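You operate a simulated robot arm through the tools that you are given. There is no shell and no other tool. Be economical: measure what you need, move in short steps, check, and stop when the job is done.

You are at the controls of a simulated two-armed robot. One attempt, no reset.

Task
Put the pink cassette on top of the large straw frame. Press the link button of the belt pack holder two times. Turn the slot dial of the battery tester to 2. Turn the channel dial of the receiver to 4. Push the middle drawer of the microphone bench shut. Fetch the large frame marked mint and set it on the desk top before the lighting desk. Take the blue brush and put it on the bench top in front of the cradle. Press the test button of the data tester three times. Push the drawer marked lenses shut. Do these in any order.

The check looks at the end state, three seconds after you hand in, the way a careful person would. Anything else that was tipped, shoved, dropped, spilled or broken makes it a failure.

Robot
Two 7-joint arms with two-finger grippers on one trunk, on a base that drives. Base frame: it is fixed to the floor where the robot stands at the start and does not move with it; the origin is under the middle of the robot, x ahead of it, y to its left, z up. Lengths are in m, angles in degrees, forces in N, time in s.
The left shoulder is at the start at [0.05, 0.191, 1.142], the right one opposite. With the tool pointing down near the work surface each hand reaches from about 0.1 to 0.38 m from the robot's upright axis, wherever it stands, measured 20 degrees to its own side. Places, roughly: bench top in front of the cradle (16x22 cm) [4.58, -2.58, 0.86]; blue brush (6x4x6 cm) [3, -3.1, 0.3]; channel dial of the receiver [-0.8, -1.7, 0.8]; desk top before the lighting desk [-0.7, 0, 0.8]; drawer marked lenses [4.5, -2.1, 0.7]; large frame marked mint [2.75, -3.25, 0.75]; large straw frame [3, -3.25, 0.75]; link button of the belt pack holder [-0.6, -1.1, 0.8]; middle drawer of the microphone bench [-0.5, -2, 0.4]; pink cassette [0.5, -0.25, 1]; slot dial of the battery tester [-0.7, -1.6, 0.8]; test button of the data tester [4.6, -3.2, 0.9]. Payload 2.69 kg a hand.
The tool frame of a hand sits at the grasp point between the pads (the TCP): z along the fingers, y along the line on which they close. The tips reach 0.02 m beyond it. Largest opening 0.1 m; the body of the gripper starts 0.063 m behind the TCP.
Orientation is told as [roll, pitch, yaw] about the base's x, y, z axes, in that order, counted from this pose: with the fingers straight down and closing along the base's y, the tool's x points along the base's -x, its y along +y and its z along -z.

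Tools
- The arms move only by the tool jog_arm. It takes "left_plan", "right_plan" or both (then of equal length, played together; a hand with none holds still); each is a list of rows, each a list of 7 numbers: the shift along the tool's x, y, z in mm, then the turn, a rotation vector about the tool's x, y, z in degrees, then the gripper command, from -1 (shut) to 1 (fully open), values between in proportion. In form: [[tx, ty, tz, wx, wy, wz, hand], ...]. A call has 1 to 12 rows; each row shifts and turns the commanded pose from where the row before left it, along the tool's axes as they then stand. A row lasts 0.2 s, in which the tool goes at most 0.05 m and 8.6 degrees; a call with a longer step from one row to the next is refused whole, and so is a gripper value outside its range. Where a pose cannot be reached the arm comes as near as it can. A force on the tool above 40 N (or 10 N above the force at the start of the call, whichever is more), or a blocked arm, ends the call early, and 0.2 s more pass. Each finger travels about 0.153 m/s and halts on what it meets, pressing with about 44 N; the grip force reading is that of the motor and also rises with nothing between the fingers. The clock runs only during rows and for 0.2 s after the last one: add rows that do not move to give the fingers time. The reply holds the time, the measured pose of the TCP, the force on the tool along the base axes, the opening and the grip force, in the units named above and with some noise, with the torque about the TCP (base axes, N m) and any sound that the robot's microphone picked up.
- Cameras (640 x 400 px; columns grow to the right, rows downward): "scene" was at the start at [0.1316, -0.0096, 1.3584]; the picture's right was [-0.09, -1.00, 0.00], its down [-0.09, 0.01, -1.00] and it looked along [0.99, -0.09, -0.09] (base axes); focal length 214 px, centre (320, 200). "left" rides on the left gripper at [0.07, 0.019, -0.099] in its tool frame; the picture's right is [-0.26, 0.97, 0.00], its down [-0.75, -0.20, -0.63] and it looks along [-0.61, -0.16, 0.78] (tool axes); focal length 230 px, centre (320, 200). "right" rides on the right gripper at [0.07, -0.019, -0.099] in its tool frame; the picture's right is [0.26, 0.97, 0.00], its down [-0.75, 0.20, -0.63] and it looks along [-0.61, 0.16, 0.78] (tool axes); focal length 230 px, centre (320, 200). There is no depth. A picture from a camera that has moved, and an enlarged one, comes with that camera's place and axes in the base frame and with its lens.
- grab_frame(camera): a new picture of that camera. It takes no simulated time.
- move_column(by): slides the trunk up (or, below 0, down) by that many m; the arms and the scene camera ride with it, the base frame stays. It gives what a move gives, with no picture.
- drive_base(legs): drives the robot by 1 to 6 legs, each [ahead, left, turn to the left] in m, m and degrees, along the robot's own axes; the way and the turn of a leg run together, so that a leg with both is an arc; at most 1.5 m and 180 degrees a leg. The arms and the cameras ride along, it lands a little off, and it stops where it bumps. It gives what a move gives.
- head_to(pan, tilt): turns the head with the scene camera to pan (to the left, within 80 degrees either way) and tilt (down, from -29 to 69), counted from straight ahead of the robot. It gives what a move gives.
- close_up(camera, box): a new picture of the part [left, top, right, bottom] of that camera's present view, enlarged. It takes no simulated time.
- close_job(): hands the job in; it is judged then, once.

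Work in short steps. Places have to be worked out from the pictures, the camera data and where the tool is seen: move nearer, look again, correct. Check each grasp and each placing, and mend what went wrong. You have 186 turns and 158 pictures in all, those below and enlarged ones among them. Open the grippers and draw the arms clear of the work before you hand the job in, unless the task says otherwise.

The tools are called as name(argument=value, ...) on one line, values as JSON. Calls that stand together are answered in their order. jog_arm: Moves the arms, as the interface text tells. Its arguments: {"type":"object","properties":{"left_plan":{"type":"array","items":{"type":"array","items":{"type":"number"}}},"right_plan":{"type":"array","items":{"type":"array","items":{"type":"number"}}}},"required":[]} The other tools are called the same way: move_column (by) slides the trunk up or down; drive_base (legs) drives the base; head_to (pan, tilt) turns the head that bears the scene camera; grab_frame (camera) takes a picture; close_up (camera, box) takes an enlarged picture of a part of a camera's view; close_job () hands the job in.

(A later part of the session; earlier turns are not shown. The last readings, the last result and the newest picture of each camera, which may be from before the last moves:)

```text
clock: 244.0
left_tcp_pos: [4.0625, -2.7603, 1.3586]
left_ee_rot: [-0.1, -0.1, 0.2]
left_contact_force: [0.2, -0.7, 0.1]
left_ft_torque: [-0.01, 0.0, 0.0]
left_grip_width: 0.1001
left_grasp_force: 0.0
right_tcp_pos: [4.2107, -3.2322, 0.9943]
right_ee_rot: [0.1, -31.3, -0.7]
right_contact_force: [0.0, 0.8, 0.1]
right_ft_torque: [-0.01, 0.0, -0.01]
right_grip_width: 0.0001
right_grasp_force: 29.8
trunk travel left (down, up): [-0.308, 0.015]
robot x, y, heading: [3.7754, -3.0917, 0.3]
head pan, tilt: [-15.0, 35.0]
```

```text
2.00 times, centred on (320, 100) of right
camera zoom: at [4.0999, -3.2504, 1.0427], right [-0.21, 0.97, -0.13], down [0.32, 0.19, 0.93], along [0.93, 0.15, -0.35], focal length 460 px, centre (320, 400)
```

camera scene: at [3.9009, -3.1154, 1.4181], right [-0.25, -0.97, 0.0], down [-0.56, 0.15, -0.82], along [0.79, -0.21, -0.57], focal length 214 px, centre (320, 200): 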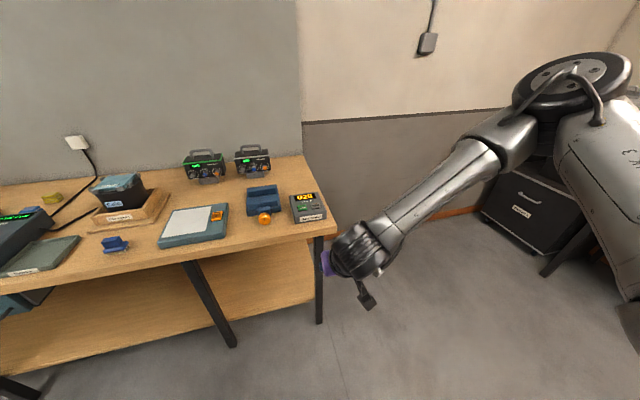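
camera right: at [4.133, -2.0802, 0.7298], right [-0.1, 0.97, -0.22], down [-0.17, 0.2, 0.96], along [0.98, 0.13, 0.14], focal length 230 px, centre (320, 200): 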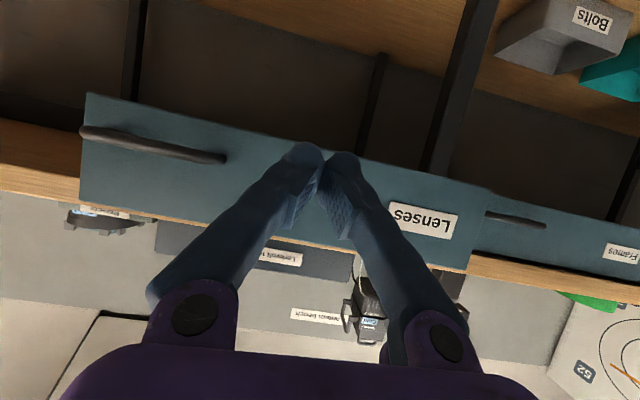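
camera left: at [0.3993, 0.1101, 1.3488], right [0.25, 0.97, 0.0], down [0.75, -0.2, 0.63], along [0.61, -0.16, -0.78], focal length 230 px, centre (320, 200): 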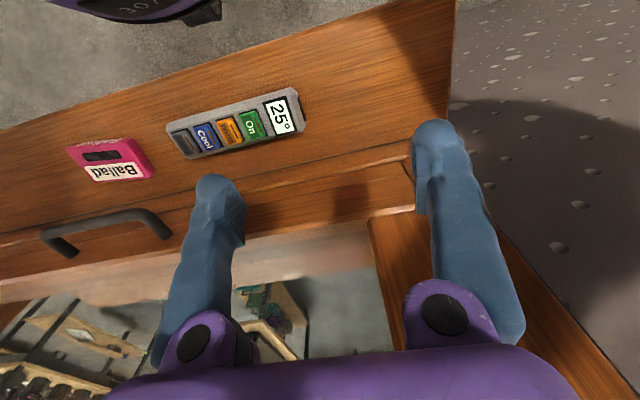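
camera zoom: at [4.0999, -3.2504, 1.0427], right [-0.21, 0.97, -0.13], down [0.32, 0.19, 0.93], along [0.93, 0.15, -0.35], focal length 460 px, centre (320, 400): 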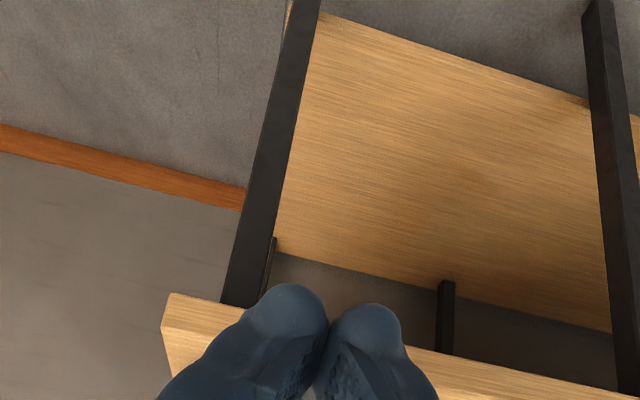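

Test button ≈ [4.582, -3.222, ~0.90]. I drive ahead so the closed fingers are over it, then check.

drive_base(legs=[[0.365, 0.008, 0]])

grab_frame(camera="right")

head_to(pan=-20, tilt=50)

grab_frame(camera="scene")

```text
clock: 246.3
left_tcp_pos: [4.4279, -2.7517, 1.3584]
left_ee_rot: [-0.1, -0.1, 0.1]
left_contact_force: [0.7, 0.2, 0.2]
left_ft_torque: [0.01, 0.03, -0.02]
left_grip_width: 0.1
left_grasp_force: 0.2
right_tcp_pos: [4.5736, -3.2232, 0.9936]
right_ee_rot: [0.2, -31.3, -1.0]
right_contact_force: [1.0, -0.6, 0.5]
right_ft_torque: [0.0, 0.0, 0.02]
right_grip_width: 0.0001
right_grasp_force: 29.0
trunk travel left (down, up): [-0.308, 0.015]
robot x, y, heading: [4.1423, -3.08, -0.0]
head pan, tilt: [-15.0, 35.0]
```

```text
79 pictures are left
camera right: at [4.4635, -3.2418, 1.0427], right [-0.21, 0.97, -0.13], down [0.32, 0.19, 0.93], along [0.93, 0.15, -0.35], focal length 230 px, centre (320, 200)
```

right: 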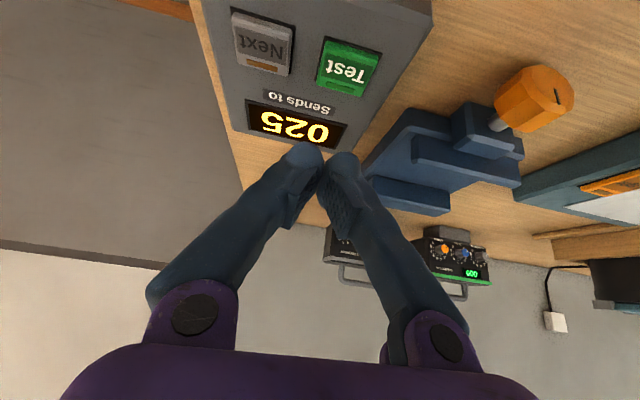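

```text
clock: 247.1
left_tcp_pos: [4.4272, -2.7541, 1.3592]
left_ee_rot: [0.0, -0.1, 0.2]
left_contact_force: [0.3, -1.0, -0.9]
left_ft_torque: [-0.04, 0.0, -0.03]
left_grip_width: 0.1
left_grasp_force: 0.0
right_tcp_pos: [4.5737, -3.2241, 0.9943]
right_ee_rot: [0.1, -31.2, -1.0]
right_contact_force: [-1.0, -0.2, -0.2]
right_ft_torque: [-0.01, 0.01, -0.01]
right_grip_width: 0.0
right_grasp_force: 29.7
trunk travel left (down, up): [-0.308, 0.015]
robot x, y, heading: [4.1392, -3.0806, 0.1]
head pan, tilt: [-20.0, 50.0]
```

```text
78 pictures are left
camera scene: at [4.2517, -3.1099, 1.3964], right [-0.34, -0.94, 0.0], down [-0.72, 0.26, -0.64], along [0.61, -0.22, -0.77], focal length 214 px, centre (320, 200)
```

scene: 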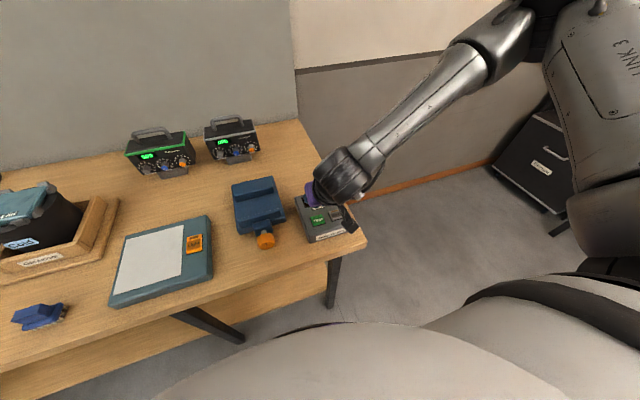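

Button at [4.576, -3.218]; the hand is right above. I descend to just above it.

jog_arm(right_plan=[[10, 5, 17, 0, 0, 0, -1], [10, 0, 17, 0, 0, 0, -1], [10, 0, 17, 0, 0, 0, -1]])

jog_arm(right_plan=[[2, 0, 3.4, 0, 0, 0, -1], [1, 0, 1.7, 0, 0, 0, -1], [1, 0, 1.7, 0, 0, 0, -1]])

grab_frame(camera="right")

```text
clock: 247.9
left_tcp_pos: [4.4274, -2.7546, 1.3583]
left_ee_rot: [0.1, 0.0, 0.3]
left_contact_force: [0.5, 1.0, -0.2]
left_ft_torque: [0.0, -0.06, -0.01]
left_grip_width: 0.1002
left_grasp_force: 0.0
right_tcp_pos: [4.5741, -3.218, 0.936]
right_ee_rot: [0.2, -31.2, -1.0]
right_contact_force: [-0.3, -0.6, -0.1]
right_ft_torque: [0.01, -0.04, -0.02]
right_grip_width: 0.0004
right_grasp_force: 29.7
trunk travel left (down, up): [-0.308, 0.015]
robot x, y, heading: [4.1377, -3.0862, 0.2]
head pan, tilt: [-20.0, 50.0]
```

```text
clock: 248.7
left_tcp_pos: [4.4254, -2.7538, 1.3588]
left_ee_rot: [0.0, -0.1, 0.1]
left_contact_force: [0.1, -0.8, 0.0]
left_ft_torque: [0.02, -0.01, -0.01]
left_grip_width: 0.1001
left_grasp_force: 0.1
right_tcp_pos: [4.5743, -3.2183, 0.9288]
right_ee_rot: [0.2, -31.5, -1.1]
right_contact_force: [0.8, -2.0, 4.0]
right_ft_torque: [-0.04, 0.02, -0.02]
right_grip_width: 0.006
right_grasp_force: 30.0
trunk travel left (down, up): [-0.308, 0.015]
robot x, y, heading: [4.1354, -3.0874, 0.2]
head pan, tilt: [-20.0, 50.0]
heard: click
```

```text
77 pictures are left
camera right: at [4.4646, -3.236, 0.9763], right [-0.2, 0.97, -0.13], down [0.32, 0.19, 0.93], along [0.93, 0.15, -0.35], focal length 230 px, centre (320, 200)
```

right: 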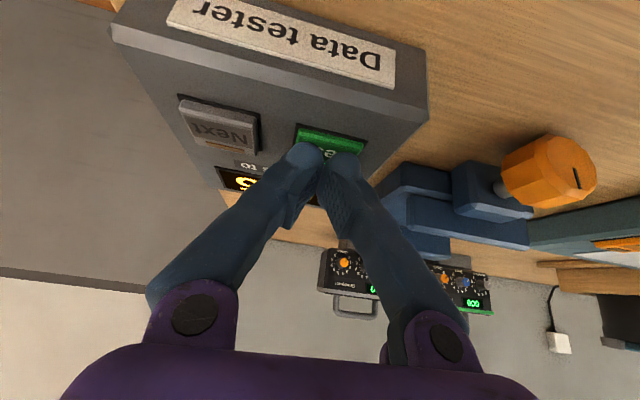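

One click heard. I release upward and listen.

jog_arm(right_plan=[[-3, 0, -5, 0, 0, 0, -1], [-3, 0, -5, 0, 0, 0, -1], [0, 0, 0, 0, 0, 0, -1]])

jog_arm(right_plan=[[3, 0, 5, 0, 0, 0, -1], [3, 0, 5, 0, 0, 0, -1], [0, 0, 0, 0, 0, 0, -1]])

jog_arm(right_plan=[[-3, 0, -5, 0, 0, 0, -1], [-3, 0, -5, 0, 0, 0, -1], [0, 0, 0, 0, 0, 0, -1]])

close_up(camera="right", box=[160, 60, 400, 210])

```text
clock: 249.5
left_tcp_pos: [4.4257, -2.7529, 1.3603]
left_ee_rot: [0.0, -0.1, 0.2]
left_contact_force: [1.0, 0.7, -0.2]
left_ft_torque: [-0.01, 0.02, 0.02]
left_grip_width: 0.1
left_grasp_force: 0.0
right_tcp_pos: [4.5732, -3.2183, 0.9382]
right_ee_rot: [0.2, -31.5, -1.1]
right_contact_force: [1.3, -0.8, 0.0]
right_ft_torque: [0.02, -0.01, 0.04]
right_grip_width: 0.0002
right_grasp_force: 29.6
trunk travel left (down, up): [-0.308, 0.015]
robot x, y, heading: [4.1368, -3.0807, 0.2]
head pan, tilt: [-20.0, 50.0]
```

```text
clock: 250.3
left_tcp_pos: [4.4255, -2.7538, 1.359]
left_ee_rot: [0.0, -0.2, 0.2]
left_contact_force: [-0.3, 0.6, 0.0]
left_ft_torque: [-0.03, 0.0, -0.01]
left_grip_width: 0.0999
left_grasp_force: 0.0
right_tcp_pos: [4.5746, -3.2169, 0.9272]
right_ee_rot: [0.3, -31.4, -1.0]
right_contact_force: [0.0, -1.1, 6.6]
right_ft_torque: [0.0, 0.02, 0.03]
right_grip_width: 0.006
right_grasp_force: 29.9
trunk travel left (down, up): [-0.308, 0.015]
robot x, y, heading: [4.1407, -3.0844, 0.1]
head pan, tilt: [-20.0, 50.0]
heard: click
```

```text
clock: 251.1
left_tcp_pos: [4.4263, -2.7542, 1.3585]
left_ee_rot: [0.0, -0.1, 0.2]
left_contact_force: [0.6, -0.3, -0.1]
left_ft_torque: [0.01, 0.02, 0.02]
left_grip_width: 0.0997
left_grasp_force: 0.1
right_tcp_pos: [4.5734, -3.218, 0.9397]
right_ee_rot: [0.3, -31.3, -1.0]
right_contact_force: [0.1, 0.5, 0.7]
right_ft_torque: [0.0, 0.0, -0.01]
right_grip_width: 0.0
right_grasp_force: 29.4
trunk travel left (down, up): [-0.308, 0.015]
robot x, y, heading: [4.1398, -3.0849, 0.3]
head pan, tilt: [-20.0, 50.0]
```

```text
2.67 times, centred on (280, 135) of right
camera zoom: at [4.4636, -3.2363, 0.9874], right [-0.21, 0.97, -0.13], down [0.32, 0.19, 0.93], along [0.93, 0.15, -0.35], focal length 614 px, centre (427, 373)
```

zoom: 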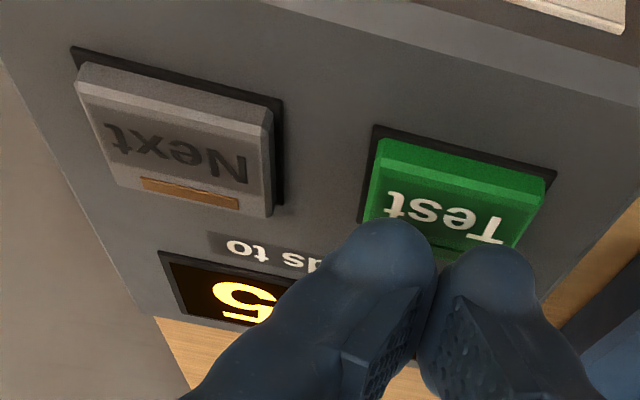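

Two clicks, the button springs back each time. Third press, then up and away.

jog_arm(right_plan=[[3, 0, 5, 0, 0, 0, -1], [3, 0, 5, 0, 0, 0, -1], [0, 0, 0, 0, 0, 0, -1]])

jog_arm(right_plan=[[-3, 0, -5, 0, 0, 0, -1], [-12, 0, -20, 0, 0, 0, -1], [-20, 0, -35, 0, 0, 0, -1], [-10, 0, -20, 0, 0, 0, -1]])

close_up(camera="right", box=[160, 0, 480, 200])

```text
clock: 251.9
left_tcp_pos: [4.4262, -2.7519, 1.3598]
left_ee_rot: [0.0, -0.1, 0.1]
left_contact_force: [-0.2, 0.3, -0.3]
left_ft_torque: [0.02, 0.02, -0.01]
left_grip_width: 0.1
left_grasp_force: 0.1
right_tcp_pos: [4.5738, -3.2182, 0.9272]
right_ee_rot: [0.2, -31.4, -0.9]
right_contact_force: [-0.4, 0.5, 5.5]
right_ft_torque: [-0.02, 0.06, -0.03]
right_grip_width: 0.0061
right_grasp_force: 30.1
trunk travel left (down, up): [-0.308, 0.015]
robot x, y, heading: [4.1358, -3.0856, 0.3]
head pan, tilt: [-20.0, 50.0]
heard: click
```

```text
clock: 252.9
left_tcp_pos: [4.4248, -2.7534, 1.3598]
left_ee_rot: [0.0, -0.1, 0.2]
left_contact_force: [-0.9, -0.2, 0.6]
left_ft_torque: [-0.05, -0.04, -0.01]
left_grip_width: 0.1
left_grasp_force: 0.1
right_tcp_pos: [4.5705, -3.2179, 1.0204]
right_ee_rot: [0.0, -31.3, -0.9]
right_contact_force: [0.9, 0.8, 0.1]
right_ft_torque: [0.02, -0.04, 0.01]
right_grip_width: 0.0
right_grasp_force: 29.8
trunk travel left (down, up): [-0.308, 0.015]
robot x, y, heading: [4.1396, -3.0821, 0.1]
head pan, tilt: [-20.0, 50.0]
```

```text
2.00 times, centred on (320, 100) of right
camera zoom: at [4.4608, -3.2374, 1.0686], right [-0.21, 0.97, -0.13], down [0.32, 0.19, 0.93], along [0.93, 0.15, -0.35], focal length 460 px, centre (320, 400)
```

zoom: 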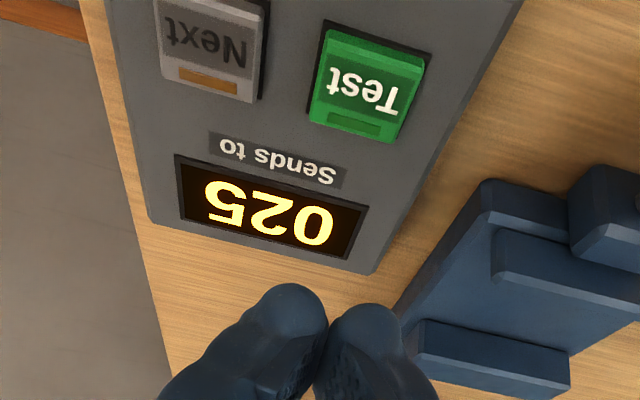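

All three clicks counted. Next, the mint frame: I drive back round to the frame side of the rack.

drive_base(legs=[[-0.4, 0, 0], [0, -1.0, 0], [0, 0, 90], [0, 1.16, 0]])

head_to(pan=0, tilt=35)

grab_frame(camera="scene")

```text
clock: 277.9
left_tcp_pos: [2.2638, -3.7731, 1.3607]
left_ee_rot: [0.0, -0.1, 89.0]
left_contact_force: [-0.1, -0.6, -0.2]
left_ft_torque: [0.01, 0.01, -0.01]
left_grip_width: 0.1
left_grasp_force: 0.0
right_tcp_pos: [2.7318, -3.6383, 1.0207]
right_ee_rot: [0.2, -31.4, 87.7]
right_contact_force: [-0.1, -0.4, -0.2]
right_ft_torque: [0.05, 0.01, 0.0]
right_grip_width: 0.0
right_grasp_force: 29.3
trunk travel left (down, up): [-0.308, 0.015]
robot x, y, heading: [2.587, -4.0673, 88.8]
head pan, tilt: [-20.0, 50.0]
```

```text
clock: 278.7
left_tcp_pos: [2.2634, -3.7712, 1.3594]
left_ee_rot: [0.0, -0.1, 89.0]
left_contact_force: [-0.1, -0.4, 0.3]
left_ft_torque: [-0.05, -0.04, -0.05]
left_grip_width: 0.0999
left_grasp_force: 0.1
right_tcp_pos: [2.7314, -3.6383, 1.0194]
right_ee_rot: [0.2, -31.2, 87.7]
right_contact_force: [0.8, 0.2, 0.6]
right_ft_torque: [0.0, -0.01, 0.02]
right_grip_width: 0.0002
right_grasp_force: 29.5
trunk travel left (down, up): [-0.308, 0.015]
robot x, y, heading: [2.5838, -4.0647, 88.6]
head pan, tilt: [0.0, 35.0]
```

```text
74 pictures are left
camera scene: at [2.5894, -3.9395, 1.418], right [1.0, -0.02, 0.0], down [-0.01, -0.57, -0.82], along [0.02, 0.82, -0.57], focal length 214 px, centre (320, 200)
```

scene: 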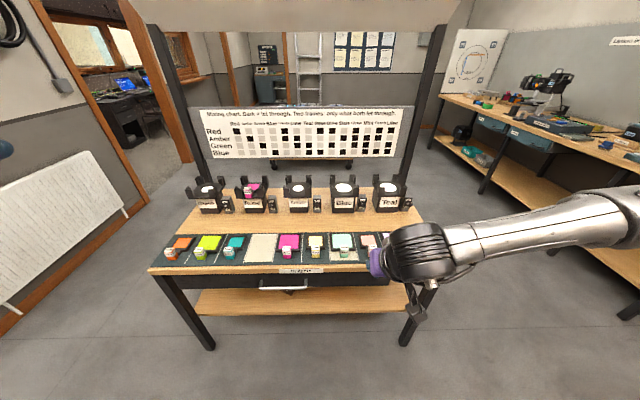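

close_up(camera="scene", box=[270, 210, 400, 290])

grab_frame(camera="right")

```text
4.92 times, centred on (335, 250) of scene
camera zoom: at [2.5894, -3.9395, 1.418], right [1.0, -0.02, 0.0], down [-0.01, -0.57, -0.82], along [0.02, 0.82, -0.57], focal length 1056 px, centre (246, -46)
```

zoom: 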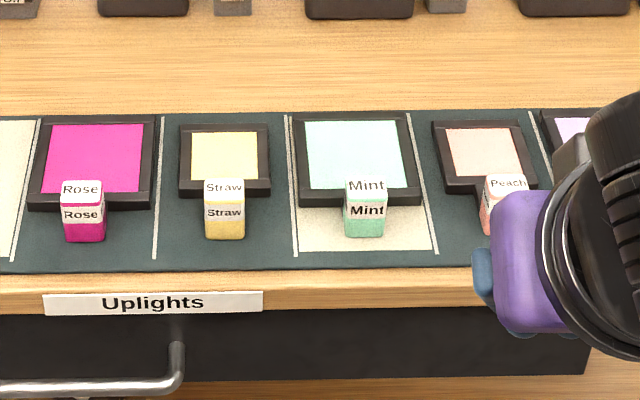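

```text
72 pictures are left
camera right: at [2.7482, -3.7507, 1.0682], right [-0.97, -0.18, -0.13], down [-0.19, 0.32, 0.93], along [-0.13, 0.93, -0.35], focal length 230 px, centre (320, 200)
```

right: 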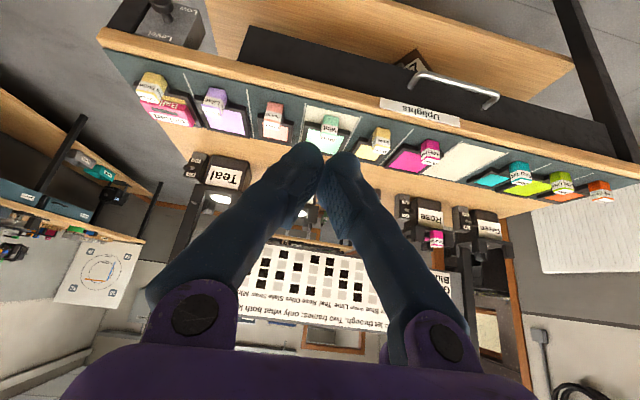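

Mint handle block ≈ [2.70, -3.362], 3 cm wide, z 0.75–0.79. I drive in, lower the trunk and open the fingers to 6 cm.

drive_base(legs=[[0.25, 0.03, 1.2]])

move_column(by=-0.17)

jog_arm(right_plan=[[0, 0, 0, 0, 0, 0, 0.2], [0, 0, 0, 0, 0, 0, 0.2]])

grab_frame(camera="right")

head_to(pan=-10, tilt=45)

grab_frame(camera="scene")

```text
clock: 280.5
left_tcp_pos: [2.2306, -3.5301, 1.3587]
left_ee_rot: [0.0, -0.1, 90.0]
left_contact_force: [0.1, -0.4, -0.5]
left_ft_torque: [0.03, 0.03, 0.0]
left_grip_width: 0.1002
left_grasp_force: 0.0
right_tcp_pos: [2.6973, -3.3885, 1.0205]
right_ee_rot: [0.3, -31.3, 88.9]
right_contact_force: [0.0, 0.3, -0.8]
right_ft_torque: [0.04, -0.03, 0.02]
right_grip_width: 0.0
right_grasp_force: 29.5
trunk travel left (down, up): [-0.308, 0.015]
robot x, y, heading: [2.5598, -3.8194, 90.0]
head pan, tilt: [0.0, 35.0]
```

```text
clock: 282.4
left_tcp_pos: [2.2307, -3.5326, 1.1894]
left_ee_rot: [0.0, -0.2, 90.0]
left_contact_force: [-0.6, 0.3, -0.3]
left_ft_torque: [0.01, 0.03, -0.01]
left_grip_width: 0.1003
left_grasp_force: 0.0
right_tcp_pos: [2.6966, -3.3886, 0.8504]
right_ee_rot: [0.2, -31.2, 88.9]
right_contact_force: [0.6, -0.7, 0.5]
right_ft_torque: [-0.01, 0.0, -0.01]
right_grip_width: 0.0
right_grasp_force: 29.8
trunk travel left (down, up): [-0.138, 0.185]
robot x, y, heading: [2.5574, -3.8215, 90.2]
head pan, tilt: [0.0, 35.0]
```

```text
clock: 283.0
left_tcp_pos: [2.2302, -3.531, 1.1894]
left_ee_rot: [0.0, -0.1, 90.1]
left_contact_force: [0.0, -0.3, -0.3]
left_ft_torque: [0.04, -0.03, 0.01]
left_grip_width: 0.0999
left_grasp_force: 0.0
right_tcp_pos: [2.6954, -3.3892, 0.851]
right_ee_rot: [0.2, -31.3, 89.0]
right_contact_force: [0.2, 0.3, -0.1]
right_ft_torque: [-0.01, 0.02, 0.0]
right_grip_width: 0.06
right_grasp_force: 0.2
trunk travel left (down, up): [-0.138, 0.185]
robot x, y, heading: [2.559, -3.8216, 89.8]
head pan, tilt: [0.0, 35.0]
```

```text
71 pictures are left
camera right: at [2.7145, -3.5009, 0.8982], right [-0.97, -0.2, -0.13], down [-0.19, 0.32, 0.93], along [-0.15, 0.93, -0.35], focal length 230 px, centre (320, 200)
```

right: 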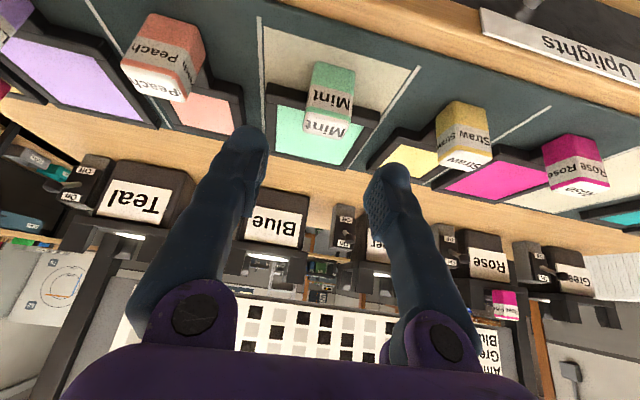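

```text
clock: 283.7
left_tcp_pos: [2.2308, -3.5312, 1.1878]
left_ee_rot: [0.1, 0.0, 90.0]
left_contact_force: [0.6, 0.2, 0.2]
left_ft_torque: [0.02, 0.02, 0.0]
left_grip_width: 0.0999
left_grasp_force: 0.1
right_tcp_pos: [2.6961, -3.3885, 0.8499]
right_ee_rot: [0.2, -31.3, 89.0]
right_contact_force: [-0.6, -0.1, 0.6]
right_ft_torque: [-0.02, -0.01, 0.05]
right_grip_width: 0.0603
right_grasp_force: 0.1
trunk travel left (down, up): [-0.138, 0.185]
robot x, y, heading: [2.5587, -3.8221, 89.9]
head pan, tilt: [-10.0, 45.0]
```

```text
70 pictures are left
camera scene: at [2.5735, -3.7006, 1.2333], right [0.98, -0.17, 0.0], down [-0.12, -0.7, -0.71], along [0.12, 0.7, -0.71], focal length 214 px, centre (320, 200)
```

scene: 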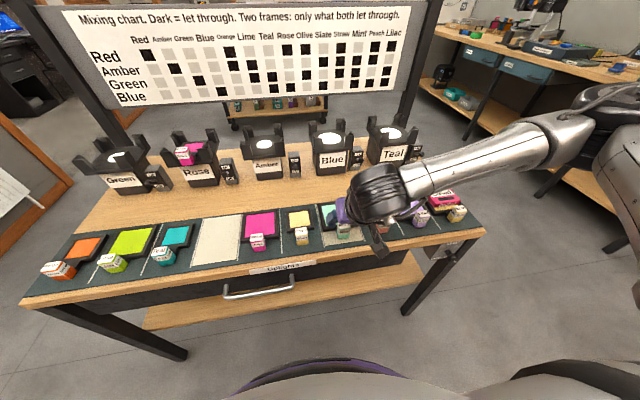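

Handle top centre ≈ [2.696, -3.367]; the hand is right above it. I go down onto it and look before closing.

jog_arm(right_plan=[[6, 0, 25, 0, 0, 0, 0.2], [6, 0, 25, 0, 0, 0, 0.2], [5, 0, 18, 0, 0, 0, 0.2]])

grab_frame(camera="right")

```text
clock: 284.5
left_tcp_pos: [2.2306, -3.5303, 1.1889]
left_ee_rot: [0.0, -0.1, 90.1]
left_contact_force: [-0.8, -0.4, 0.2]
left_ft_torque: [0.01, 0.01, 0.0]
left_grip_width: 0.0998
left_grasp_force: 0.1
right_tcp_pos: [2.6985, -3.3684, 0.7819]
right_ee_rot: [0.3, -31.3, 88.9]
right_contact_force: [0.0, 0.6, 0.1]
right_ft_torque: [0.02, -0.01, 0.01]
right_grip_width: 0.0599
right_grasp_force: 0.0
trunk travel left (down, up): [-0.138, 0.185]
robot x, y, heading: [2.5586, -3.8209, 89.9]
head pan, tilt: [-10.0, 45.0]
```

```text
69 pictures are left
camera right: at [2.7156, -3.4804, 0.8308], right [-0.97, -0.2, -0.13], down [-0.19, 0.32, 0.93], along [-0.15, 0.93, -0.35], focal length 230 px, centre (320, 200)
```

right: 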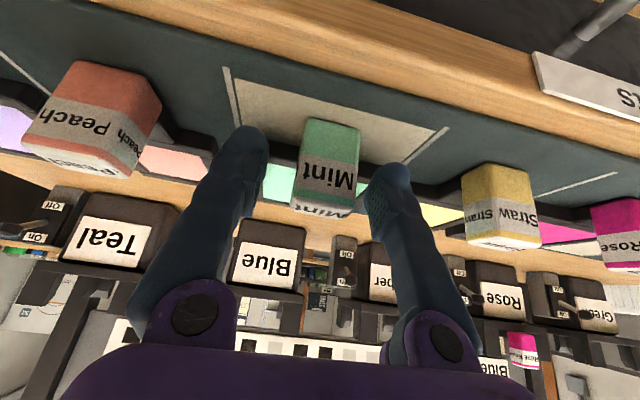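

The handle block is between the fingers. I close and lift a bit.

jog_arm(right_plan=[[1, 0, 2, 0, 0, 0, 0.2], [0, 0, 0, 0, 0, 0, -0.3], [0, 0, 0, 0, 0, 0, -1], [0, 0, 0, 0, 0, 0, -1]])

move_column(by=0.03)

grab_frame(camera="right")

```text
clock: 285.5
left_tcp_pos: [2.2302, -3.5312, 1.1891]
left_ee_rot: [0.1, -0.1, 90.0]
left_contact_force: [-0.1, 0.1, -0.3]
left_ft_torque: [0.04, 0.03, 0.01]
left_grip_width: 0.1001
left_grasp_force: 0.0
right_tcp_pos: [2.6973, -3.3669, 0.7817]
right_ee_rot: [0.2, -31.3, 88.8]
right_contact_force: [-1.1, 1.4, 0.7]
right_ft_torque: [0.11, -0.06, 0.13]
right_grip_width: 0.0308
right_grasp_force: 43.6
trunk travel left (down, up): [-0.138, 0.185]
robot x, y, heading: [2.5609, -3.8179, 90.1]
head pan, tilt: [-10.0, 45.0]
```

```text
clock: 286.3
left_tcp_pos: [2.2303, -3.5321, 1.2193]
left_ee_rot: [0.0, -0.1, 90.0]
left_contact_force: [0.6, -0.2, 0.0]
left_ft_torque: [-0.01, -0.01, 0.03]
left_grip_width: 0.1001
left_grasp_force: 0.0
right_tcp_pos: [2.6983, -3.3667, 0.8103]
right_ee_rot: [0.2, -31.3, 88.8]
right_contact_force: [-0.2, 0.6, -1.7]
right_ft_torque: [-0.09, 0.02, 0.04]
right_grip_width: 0.0306
right_grasp_force: 44.0
trunk travel left (down, up): [-0.168, 0.155]
robot x, y, heading: [2.5614, -3.8201, 89.9]
head pan, tilt: [-10.0, 45.0]
```

```text
68 pictures are left
camera right: at [2.7153, -3.4798, 0.859], right [-0.97, -0.2, -0.13], down [-0.19, 0.32, 0.93], along [-0.15, 0.93, -0.35], focal length 230 px, centre (320, 200)
```

right: 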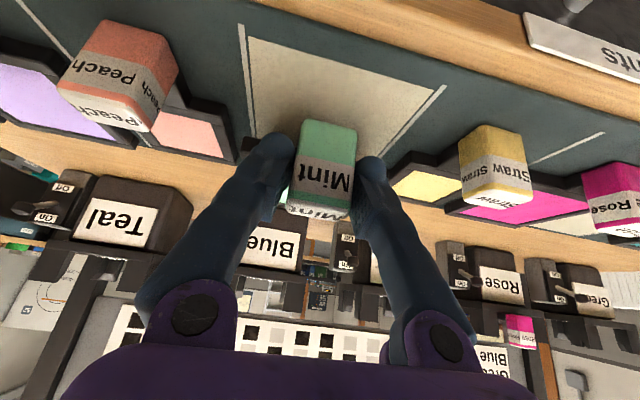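

Mint frame is lifted. I raise, back off, draw the hand in, and check that the plate hangs level.

move_column(by=0.1)

drive_base(legs=[[-0.3, 0, 0]])

jog_arm(right_plan=[[20, 0, -35, 0, 0, 0, -1], [30, 0, -25, 0, 0, 0, -1], [30, 0, -15, 0, 0, 0, -1]])

head_to(pan=-15, tilt=45)

grab_frame(camera="scene")

```text
clock: 287.6
left_tcp_pos: [2.2303, -3.5319, 1.319]
left_ee_rot: [0.0, -0.1, 90.1]
left_contact_force: [0.7, -0.5, 0.4]
left_ft_torque: [0.0, 0.0, -0.02]
left_grip_width: 0.0999
left_grasp_force: 0.1
right_tcp_pos: [2.6974, -3.3669, 0.9109]
right_ee_rot: [0.3, -31.3, 88.9]
right_contact_force: [-1.3, 0.7, -1.9]
right_ft_torque: [-0.13, 0.03, 0.0]
right_grip_width: 0.0309
right_grasp_force: 43.9
trunk travel left (down, up): [-0.268, 0.055]
robot x, y, heading: [2.5607, -3.82, 90.0]
head pan, tilt: [-10.0, 45.0]
```

```text
clock: 289.6
left_tcp_pos: [2.2295, -3.8253, 1.319]
left_ee_rot: [0.1, -0.2, 90.2]
left_contact_force: [0.1, -0.2, 0.4]
left_ft_torque: [0.04, 0.0, 0.02]
left_grip_width: 0.0999
left_grasp_force: 0.1
right_tcp_pos: [2.697, -3.6599, 0.9114]
right_ee_rot: [0.3, -31.3, 89.0]
right_contact_force: [-1.6, -0.8, -0.8]
right_ft_torque: [-0.07, 0.01, 0.01]
right_grip_width: 0.0307
right_grasp_force: 44.0
trunk travel left (down, up): [-0.268, 0.055]
robot x, y, heading: [2.5585, -4.1109, 90.0]
head pan, tilt: [-10.0, 45.0]
```

```text
clock: 290.4
left_tcp_pos: [2.2298, -3.8252, 1.318]
left_ee_rot: [-0.1, -0.2, 90.2]
left_contact_force: [0.7, -1.0, -0.1]
left_ft_torque: [-0.01, 0.0, -0.01]
left_grip_width: 0.1001
left_grasp_force: 0.1
right_tcp_pos: [2.694, -3.766, 0.9338]
right_ee_rot: [0.2, -31.4, 89.0]
right_contact_force: [0.0, -0.2, -2.2]
right_ft_torque: [-0.11, -0.02, 0.02]
right_grip_width: 0.0309
right_grasp_force: 44.0
trunk travel left (down, up): [-0.268, 0.055]
robot x, y, heading: [2.5584, -4.1156, 90.2]
head pan, tilt: [-10.0, 45.0]
```

```text
clock: 291.1
left_tcp_pos: [2.231, -3.8239, 1.3198]
left_ee_rot: [0.1, -0.1, 90.1]
left_contact_force: [-0.5, -0.6, 0.2]
left_ft_torque: [0.02, 0.04, -0.01]
left_grip_width: 0.1002
left_grasp_force: 0.1
right_tcp_pos: [2.6946, -3.7658, 0.9329]
right_ee_rot: [0.2, -31.2, 89.1]
right_contact_force: [-0.5, -0.1, -2.9]
right_ft_torque: [-0.1, 0.05, 0.01]
right_grip_width: 0.0307
right_grasp_force: 43.5
trunk travel left (down, up): [-0.268, 0.055]
robot x, y, heading: [2.5588, -4.1137, 90.2]
head pan, tilt: [-15.0, 45.0]
```

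```text
67 pictures are left
camera scene: at [2.5806, -3.9947, 1.3633], right [0.97, -0.26, 0.0], down [-0.18, -0.68, -0.71], along [0.18, 0.68, -0.71], focal length 214 px, centre (320, 200)
```

scene: 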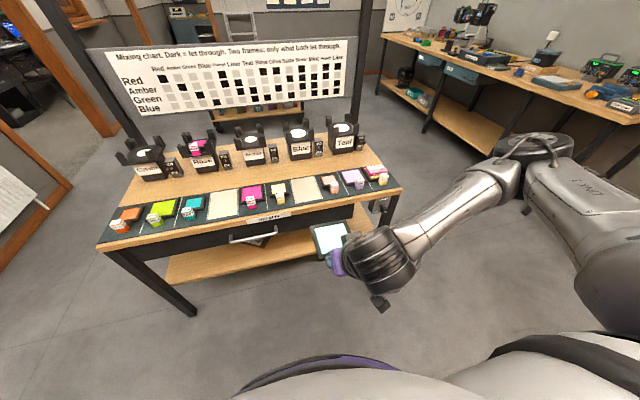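

Plate level, the rest undisturbed. I look left to check the way west of the rack.

head_to(pan=60, tilt=20)

grab_frame(camera="scene")

```text
clock: 292.6
left_tcp_pos: [2.2303, -3.8246, 1.319]
left_ee_rot: [0.0, -0.1, 90.2]
left_contact_force: [-0.6, 0.5, 0.5]
left_ft_torque: [0.0, -0.01, 0.01]
left_grip_width: 0.1
left_grasp_force: 0.1
right_tcp_pos: [2.6948, -3.7665, 0.933]
right_ee_rot: [0.1, -31.2, 89.0]
right_contact_force: [0.3, -0.3, -0.9]
right_ft_torque: [-0.07, 0.01, 0.02]
right_grip_width: 0.0304
right_grasp_force: 44.2
trunk travel left (down, up): [-0.268, 0.055]
robot x, y, heading: [2.5568, -4.1117, 90.4]
head pan, tilt: [60.0, 20.0]
```

```text
66 pictures are left
camera scene: at [2.479, -4.0269, 1.4019], right [0.5, 0.87, 0.0], down [0.3, -0.17, -0.94], along [-0.81, 0.47, -0.34], focal length 214 px, centre (320, 200)
```

scene: 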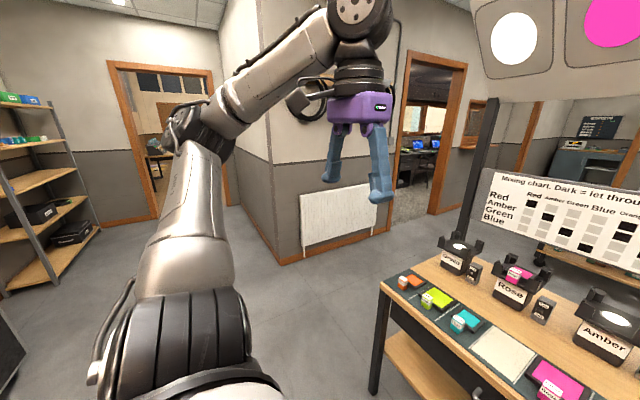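

The gap west of the rack is about 1.3 m wide. I drive round it to stand before the door, facing +y.

drive_base(legs=[[0, 1.25, 0], [1.35, 0, 0], [1.3, 0, 0]])

head_to(pan=75, tilt=30)

grab_frame(camera="scene")

```text
clock: 307.1
left_tcp_pos: [0.9685, -3.143, 1.3196]
left_ee_rot: [0.0, -0.8, 91.8]
left_contact_force: [-0.1, 1.0, 0.3]
left_ft_torque: [0.0, -0.02, 0.0]
left_grip_width: 0.1
left_grasp_force: 0.1
right_tcp_pos: [1.4309, -3.0608, 0.9355]
right_ee_rot: [0.3, -31.8, 91.2]
right_contact_force: [-0.1, -0.1, -1.2]
right_ft_torque: [-0.09, 0.01, 0.0]
right_grip_width: 0.0307
right_grasp_force: 43.8
trunk travel left (down, up): [-0.268, 0.055]
robot x, y, heading: [1.3099, -3.4048, 92.3]
head pan, tilt: [60.0, 20.0]
stopped in leg 2: the robot was blocked; the commanded pose is now the measured one
```

```text
clock: 307.9
left_tcp_pos: [0.9675, -3.1434, 1.3209]
left_ee_rot: [0.0, -0.8, 91.7]
left_contact_force: [-0.3, -0.2, 0.3]
left_ft_torque: [0.03, -0.02, 0.0]
left_grip_width: 0.1001
left_grasp_force: 0.0
right_tcp_pos: [1.4293, -3.0617, 0.9352]
right_ee_rot: [0.3, -31.8, 91.1]
right_contact_force: [0.8, 0.3, -1.6]
right_ft_torque: [-0.13, 0.01, 0.01]
right_grip_width: 0.0306
right_grasp_force: 43.6
trunk travel left (down, up): [-0.268, 0.055]
robot x, y, heading: [1.3086, -3.408, 92.0]
head pan, tilt: [75.0, 30.0]
```

```text
65 pictures are left
camera scene: at [1.2194, -3.3571, 1.3861], right [0.22, 0.97, 0.01], down [0.49, -0.1, -0.87], along [-0.85, 0.2, -0.5], focal length 214 px, centre (320, 200)
```

scene: 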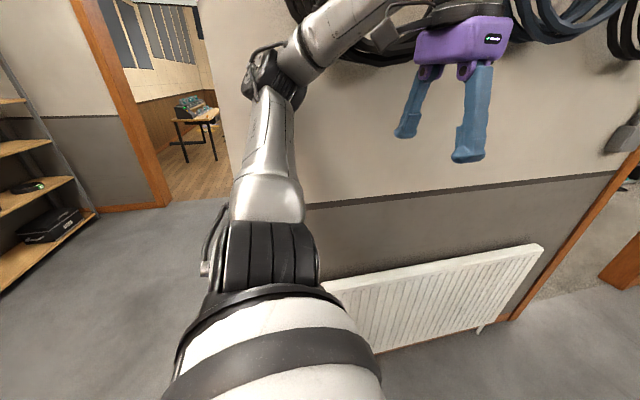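

The left elbow likely met the wall corner. I back off a bit, shift right, and draw the left elbow in by stretching the left hand forward and inward.

drive_base(legs=[[-0.08, 0, 0], [0, -0.07, -2]])

jog_arm(left_plan=[[-30, -35, 0, 0, 0, 0, 1], [-30, -35, 0, 0, 0, 0, 1], [-30, -35, 0, 0, 0, 0, 1], [-30, -35, 0, 0, 0, 0, 1], [-20, -30, 0, 0, 0, 0, 1]])

head_to(pan=60, tilt=10)

grab_frame(camera="scene")

```text
clock: 309.9
left_tcp_pos: [1.0488, -3.2046, 1.3176]
left_ee_rot: [0.0, -0.5, 90.0]
left_contact_force: [0.0, 0.2, -0.4]
left_ft_torque: [-0.03, -0.01, 0.01]
left_grip_width: 0.1001
left_grasp_force: 0.1
right_tcp_pos: [1.514, -3.1391, 0.9328]
right_ee_rot: [0.2, -31.4, 89.0]
right_contact_force: [-0.5, 0.2, -0.7]
right_ft_torque: [-0.07, 0.03, 0.02]
right_grip_width: 0.0306
right_grasp_force: 44.6
trunk travel left (down, up): [-0.268, 0.055]
robot x, y, heading: [1.3826, -3.4905, 90.4]
head pan, tilt: [75.0, 30.0]
```

```text
clock: 311.1
left_tcp_pos: [1.2226, -3.0626, 1.3201]
left_ee_rot: [-0.1, -0.3, 90.0]
left_contact_force: [-0.3, -0.2, 0.1]
left_ft_torque: [-0.04, 0.03, -0.03]
left_grip_width: 0.1001
left_grasp_force: 0.1
right_tcp_pos: [1.5142, -3.1395, 0.9331]
right_ee_rot: [0.2, -31.3, 89.1]
right_contact_force: [0.4, 0.6, -1.5]
right_ft_torque: [-0.09, -0.01, 0.02]
right_grip_width: 0.0308
right_grasp_force: 44.5
trunk travel left (down, up): [-0.268, 0.055]
robot x, y, heading: [1.3784, -3.4871, 90.1]
head pan, tilt: [75.0, 30.0]
```

```text
clock: 311.9
left_tcp_pos: [1.2203, -3.0639, 1.3182]
left_ee_rot: [-0.2, -0.4, 90.1]
left_contact_force: [0.1, -0.2, -0.9]
left_ft_torque: [-0.02, 0.01, -0.01]
left_grip_width: 0.1
left_grasp_force: 0.0
right_tcp_pos: [1.5131, -3.14, 0.9344]
right_ee_rot: [0.2, -31.5, 89.2]
right_contact_force: [0.1, 0.2, -0.8]
right_ft_torque: [-0.09, 0.0, 0.0]
right_grip_width: 0.0306
right_grasp_force: 44.1
trunk travel left (down, up): [-0.268, 0.055]
robot x, y, heading: [1.3794, -3.4867, 90.1]
head pan, tilt: [60.0, 10.0]
```

```text
64 pictures are left
camera scene: at [1.2989, -3.4018, 1.4182], right [0.49, 0.87, 0.0], down [0.15, -0.09, -0.98], along [-0.86, 0.49, -0.17], focal length 214 px, centre (320, 200)
```

scene: 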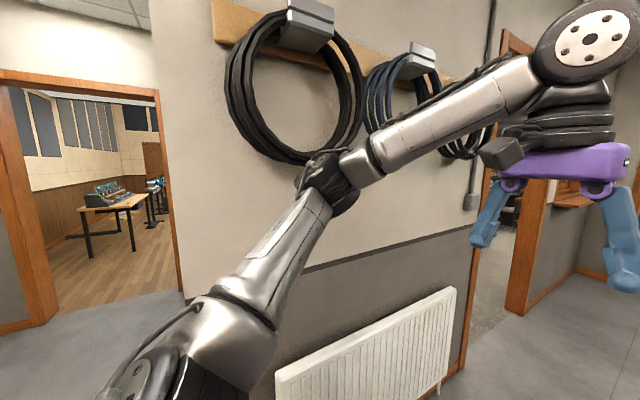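

The cables hang undisturbed. I check the right elbow's clearance to the rack post.

head_to(pan=-60, tilt=15)

grab_frame(camera="scene")

```text
clock: 313.9
left_tcp_pos: [1.221, -3.0634, 1.3187]
left_ee_rot: [-0.1, -0.4, 90.0]
left_contact_force: [-0.2, 0.2, 0.2]
left_ft_torque: [0.01, 0.0, 0.0]
left_grip_width: 0.0999
left_grasp_force: 0.1
right_tcp_pos: [1.514, -3.1404, 0.933]
right_ee_rot: [0.2, -31.4, 89.2]
right_contact_force: [-0.1, 0.0, -2.2]
right_ft_torque: [-0.08, -0.01, 0.0]
right_grip_width: 0.0308
right_grasp_force: 43.4
trunk travel left (down, up): [-0.268, 0.055]
robot x, y, heading: [1.3789, -3.4857, 90.3]
head pan, tilt: [-60.0, 15.0]
```

```text
63 pictures are left
camera scene: at [1.4603, -3.4007, 1.4101], right [0.51, -0.86, 0.0], down [-0.22, -0.13, -0.97], along [0.83, 0.49, -0.26], focal length 214 px, centre (320, 200)
```

scene: 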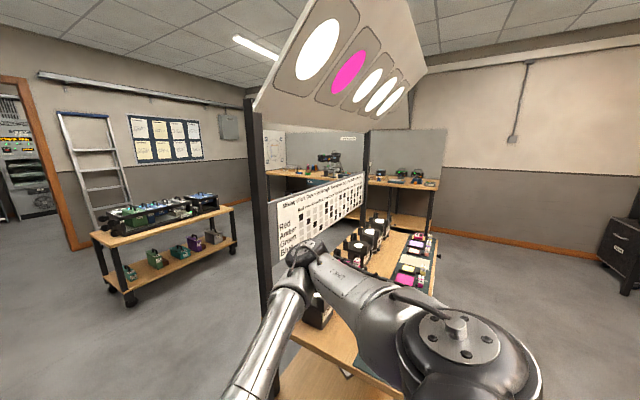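

Clearances about 7 cm each side at x≈1.38. I drive straight ahead.

drive_base(legs=[[0.9, 0, 0], [1.15, 0, 0]])

head_to(pan=75, tilt=30)

grab_frame(camera="scene")

```text
clock: 324.2
left_tcp_pos: [1.1805, -0.9973, 1.319]
left_ee_rot: [-0.2, -0.5, 90.9]
left_contact_force: [-1.2, -0.5, 0.0]
left_ft_torque: [0.0, 0.01, -0.02]
left_grip_width: 0.0999
left_grasp_force: 0.0
right_tcp_pos: [1.4741, -1.0693, 0.9342]
right_ee_rot: [0.2, -31.4, 90.1]
right_contact_force: [0.6, -0.1, -2.2]
right_ft_torque: [-0.06, 0.0, 0.0]
right_grip_width: 0.0309
right_grasp_force: 44.0
trunk travel left (down, up): [-0.268, 0.055]
robot x, y, heading: [1.3458, -1.4146, 91.3]
head pan, tilt: [-60.0, 15.0]
```

```text
clock: 326.3
left_tcp_pos: [1.1809, -0.9985, 1.3199]
left_ee_rot: [-0.1, -0.4, 91.0]
left_contact_force: [-0.1, 0.1, 0.4]
left_ft_torque: [-0.04, 0.03, 0.01]
left_grip_width: 0.0998
left_grasp_force: 0.1
right_tcp_pos: [1.4733, -1.0689, 0.9343]
right_ee_rot: [0.2, -31.4, 90.0]
right_contact_force: [-0.5, 0.0, -1.1]
right_ft_torque: [-0.1, -0.01, -0.02]
right_grip_width: 0.0306
right_grasp_force: 43.6
trunk travel left (down, up): [-0.268, 0.055]
robot x, y, heading: [1.3447, -1.4179, 91.2]
head pan, tilt: [75.0, 30.0]
```

```text
62 pictures are left
camera scene: at [1.258, -1.3581, 1.3859], right [0.24, 0.97, 0.0], down [0.49, -0.12, -0.87], along [-0.84, 0.21, -0.5], focal length 214 px, centre (320, 200)
```

scene: 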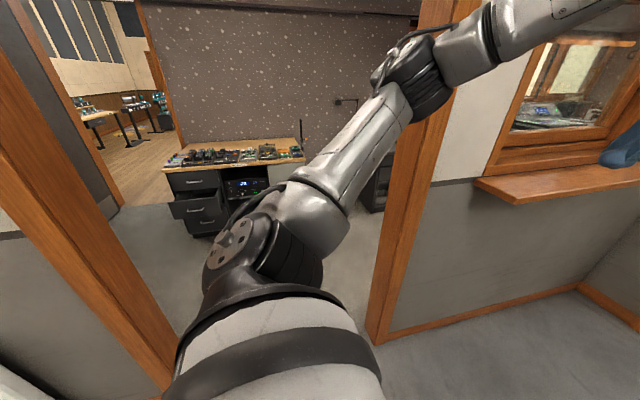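

Door posts at y≈-0.86 and -1.93. I centre a bit more and strafe left through.

drive_base(legs=[[-0.085, 0, -1.2], [0, 1.3, 0]])

grab_frame(camera="scene")

```text
clock: 338.6
left_tcp_pos: [-0.1092, -1.0905, 1.3193]
left_ee_rot: [-0.1, -0.4, 90.4]
left_contact_force: [-0.9, 0.5, 0.0]
left_ft_torque: [-0.03, 0.04, -0.02]
left_grip_width: 0.0998
left_grasp_force: 0.0
right_tcp_pos: [0.1855, -1.164, 0.9326]
right_ee_rot: [0.2, -31.4, 89.6]
right_contact_force: [0.7, 0.0, -1.3]
right_ft_torque: [-0.07, -0.01, 0.05]
right_grip_width: 0.0307
right_grasp_force: 44.2
trunk travel left (down, up): [-0.268, 0.055]
robot x, y, heading: [0.054, -1.5131, 90.9]
head pan, tilt: [75.0, 30.0]
```

```text
61 pictures are left
camera scene: at [-0.0342, -1.4511, 1.3859], right [0.25, 0.97, 0.0], down [0.48, -0.12, -0.87], along [-0.84, 0.21, -0.5], focal length 214 px, centre (320, 200)
```

scene: 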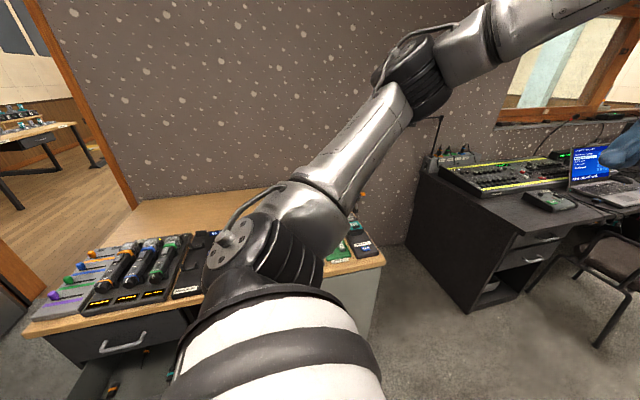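

I turn left to face the desks and look.

drive_base(legs=[[0, 0, 89]])

head_to(pan=0, tilt=35)

grab_frame(camera="scene")

head_to(pan=-50, tilt=25)

grab_frame(camera="scene")

```text
clock: 342.7
left_tcp_pos: [-0.372, -1.6604, 1.3188]
left_ee_rot: [-0.1, -0.4, 178.5]
left_contact_force: [-0.1, -0.1, 0.7]
left_ft_torque: [0.0, -0.03, -0.01]
left_grip_width: 0.1002
left_grasp_force: 0.1
right_tcp_pos: [-0.2897, -1.3697, 0.9319]
right_ee_rot: [0.3, -31.3, 177.7]
right_contact_force: [0.2, 0.3, -2.2]
right_ft_torque: [-0.02, -0.1, -0.02]
right_grip_width: 0.0304
right_grasp_force: 43.8
trunk travel left (down, up): [-0.268, 0.055]
robot x, y, heading: [0.0544, -1.5137, 179.0]
head pan, tilt: [75.0, 30.0]
```

```text
clock: 344.2
left_tcp_pos: [-0.3733, -1.6599, 1.3199]
left_ee_rot: [-0.2, -0.4, 178.5]
left_contact_force: [0.3, -0.9, -0.5]
left_ft_torque: [0.01, 0.0, 0.01]
left_grip_width: 0.1
left_grasp_force: 0.1
right_tcp_pos: [-0.2908, -1.37, 0.9337]
right_ee_rot: [0.2, -31.4, 177.6]
right_contact_force: [0.8, 0.1, -2.1]
right_ft_torque: [0.01, -0.05, -0.02]
right_grip_width: 0.0307
right_grasp_force: 44.3
trunk travel left (down, up): [-0.268, 0.055]
robot x, y, heading: [0.0535, -1.5111, 179.1]
head pan, tilt: [0.0, 35.0]
```

```text
60 pictures are left
camera scene: at [-0.0742, -1.511, 1.3781], right [0.02, 1.0, 0.0], down [0.57, -0.01, -0.82], along [-0.82, 0.02, -0.57], focal length 214 px, centre (320, 200)
```

scene: 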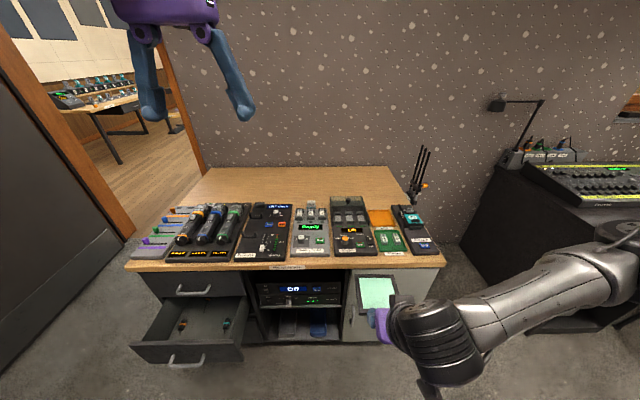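

```text
clock: 345.4
left_tcp_pos: [-0.3729, -1.6606, 1.3186]
left_ee_rot: [0.0, -0.4, 178.5]
left_contact_force: [-0.6, -0.2, 0.6]
left_ft_torque: [-0.02, 0.01, 0.02]
left_grip_width: 0.1001
left_grasp_force: 0.1
right_tcp_pos: [-0.289, -1.37, 0.933]
right_ee_rot: [0.2, -31.4, 177.7]
right_contact_force: [0.2, 0.3, -1.7]
right_ft_torque: [-0.02, -0.07, -0.01]
right_grip_width: 0.0307
right_grasp_force: 43.7
trunk travel left (down, up): [-0.268, 0.055]
robot x, y, heading: [0.053, -1.5135, 178.8]
head pan, tilt: [-50.0, 25.0]
```

```text
59 pictures are left
camera scene: at [-0.044, -1.4409, 1.3938], right [0.78, 0.63, 0.0], down [0.27, -0.33, -0.91], along [-0.57, 0.71, -0.42], focal length 214 px, centre (320, 200)
```

scene: 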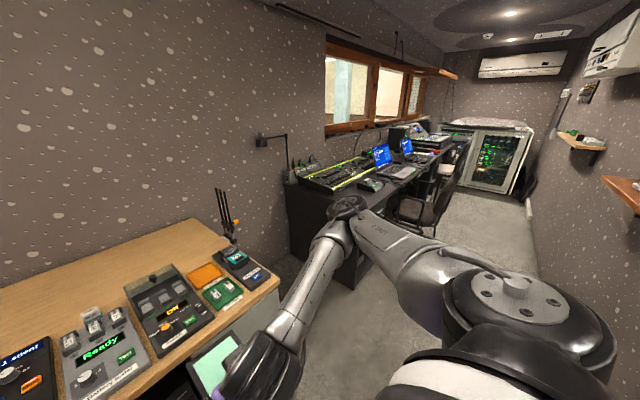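

The lighting desk (faders) stands at about [-1.05, 0.0]; the place before it is free desk. I strafe right to stand in front of it.

drive_base(legs=[[0, -0.7, 0.8], [0, -0.68, 0]])

head_to(pan=-10, tilt=35)

grab_frame(camera="scene")

```text
clock: 358.0
left_tcp_pos: [-0.3563, -0.2767, 1.3196]
left_ee_rot: [0.0, -0.4, 179.1]
left_contact_force: [0.3, 0.7, 1.1]
left_ft_torque: [0.0, -0.01, -0.02]
left_grip_width: 0.1001
left_grasp_force: 0.1
right_tcp_pos: [-0.2754, 0.014, 0.9332]
right_ee_rot: [0.2, -31.4, 178.3]
right_contact_force: [-0.4, -0.2, -1.1]
right_ft_torque: [0.01, -0.09, 0.01]
right_grip_width: 0.0308
right_grasp_force: 43.8
trunk travel left (down, up): [-0.268, 0.055]
robot x, y, heading: [0.0681, -0.1235, 179.3]
head pan, tilt: [-50.0, 25.0]
```

```text
clock: 359.1
left_tcp_pos: [-0.3551, -0.2792, 1.3191]
left_ee_rot: [-0.1, -0.3, 179.2]
left_contact_force: [-0.1, 0.3, -0.6]
left_ft_torque: [0.0, 0.01, -0.02]
left_grip_width: 0.1
left_grasp_force: 0.0
right_tcp_pos: [-0.2743, 0.0145, 0.9337]
right_ee_rot: [0.2, -31.4, 178.3]
right_contact_force: [-0.4, 0.6, -1.9]
right_ft_torque: [-0.06, -0.1, 0.0]
right_grip_width: 0.0307
right_grasp_force: 43.6
trunk travel left (down, up): [-0.268, 0.055]
robot x, y, heading: [0.0712, -0.1262, 179.6]
head pan, tilt: [-10.0, 35.0]
```

```text
58 pictures are left
camera scene: at [-0.0562, -0.1096, 1.3781], right [0.18, 0.98, 0.0], down [0.56, -0.11, -0.82], along [-0.81, 0.15, -0.57], focal length 214 px, centre (320, 200)
```

scene: 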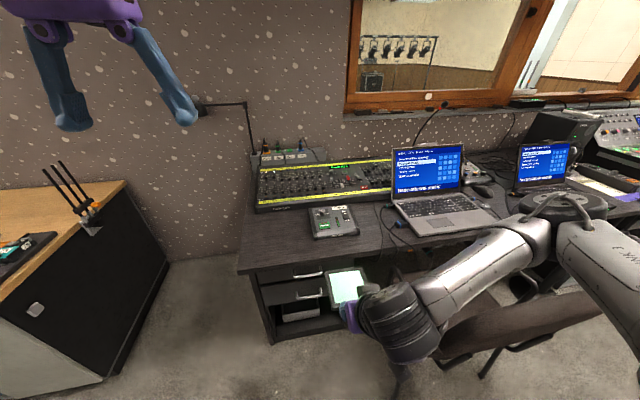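

close_up(camera="scene", box=[230, 140, 470, 290])

```text
2.67 times, centred on (350, 215) of scene
camera zoom: at [-0.0562, -0.1096, 1.3781], right [0.18, 0.98, 0.0], down [0.56, -0.11, -0.82], along [-0.81, 0.15, -0.57], focal length 572 px, centre (240, 160)
```

zoom: 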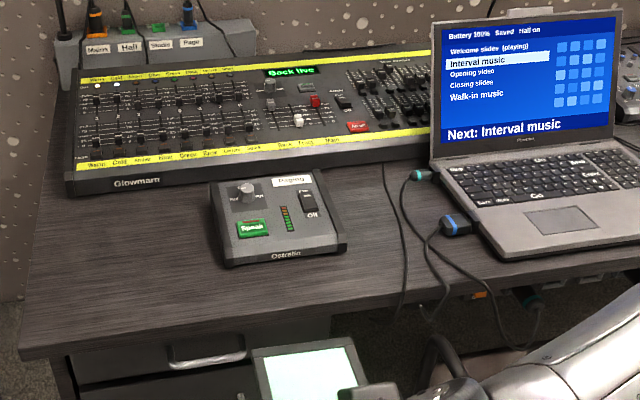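

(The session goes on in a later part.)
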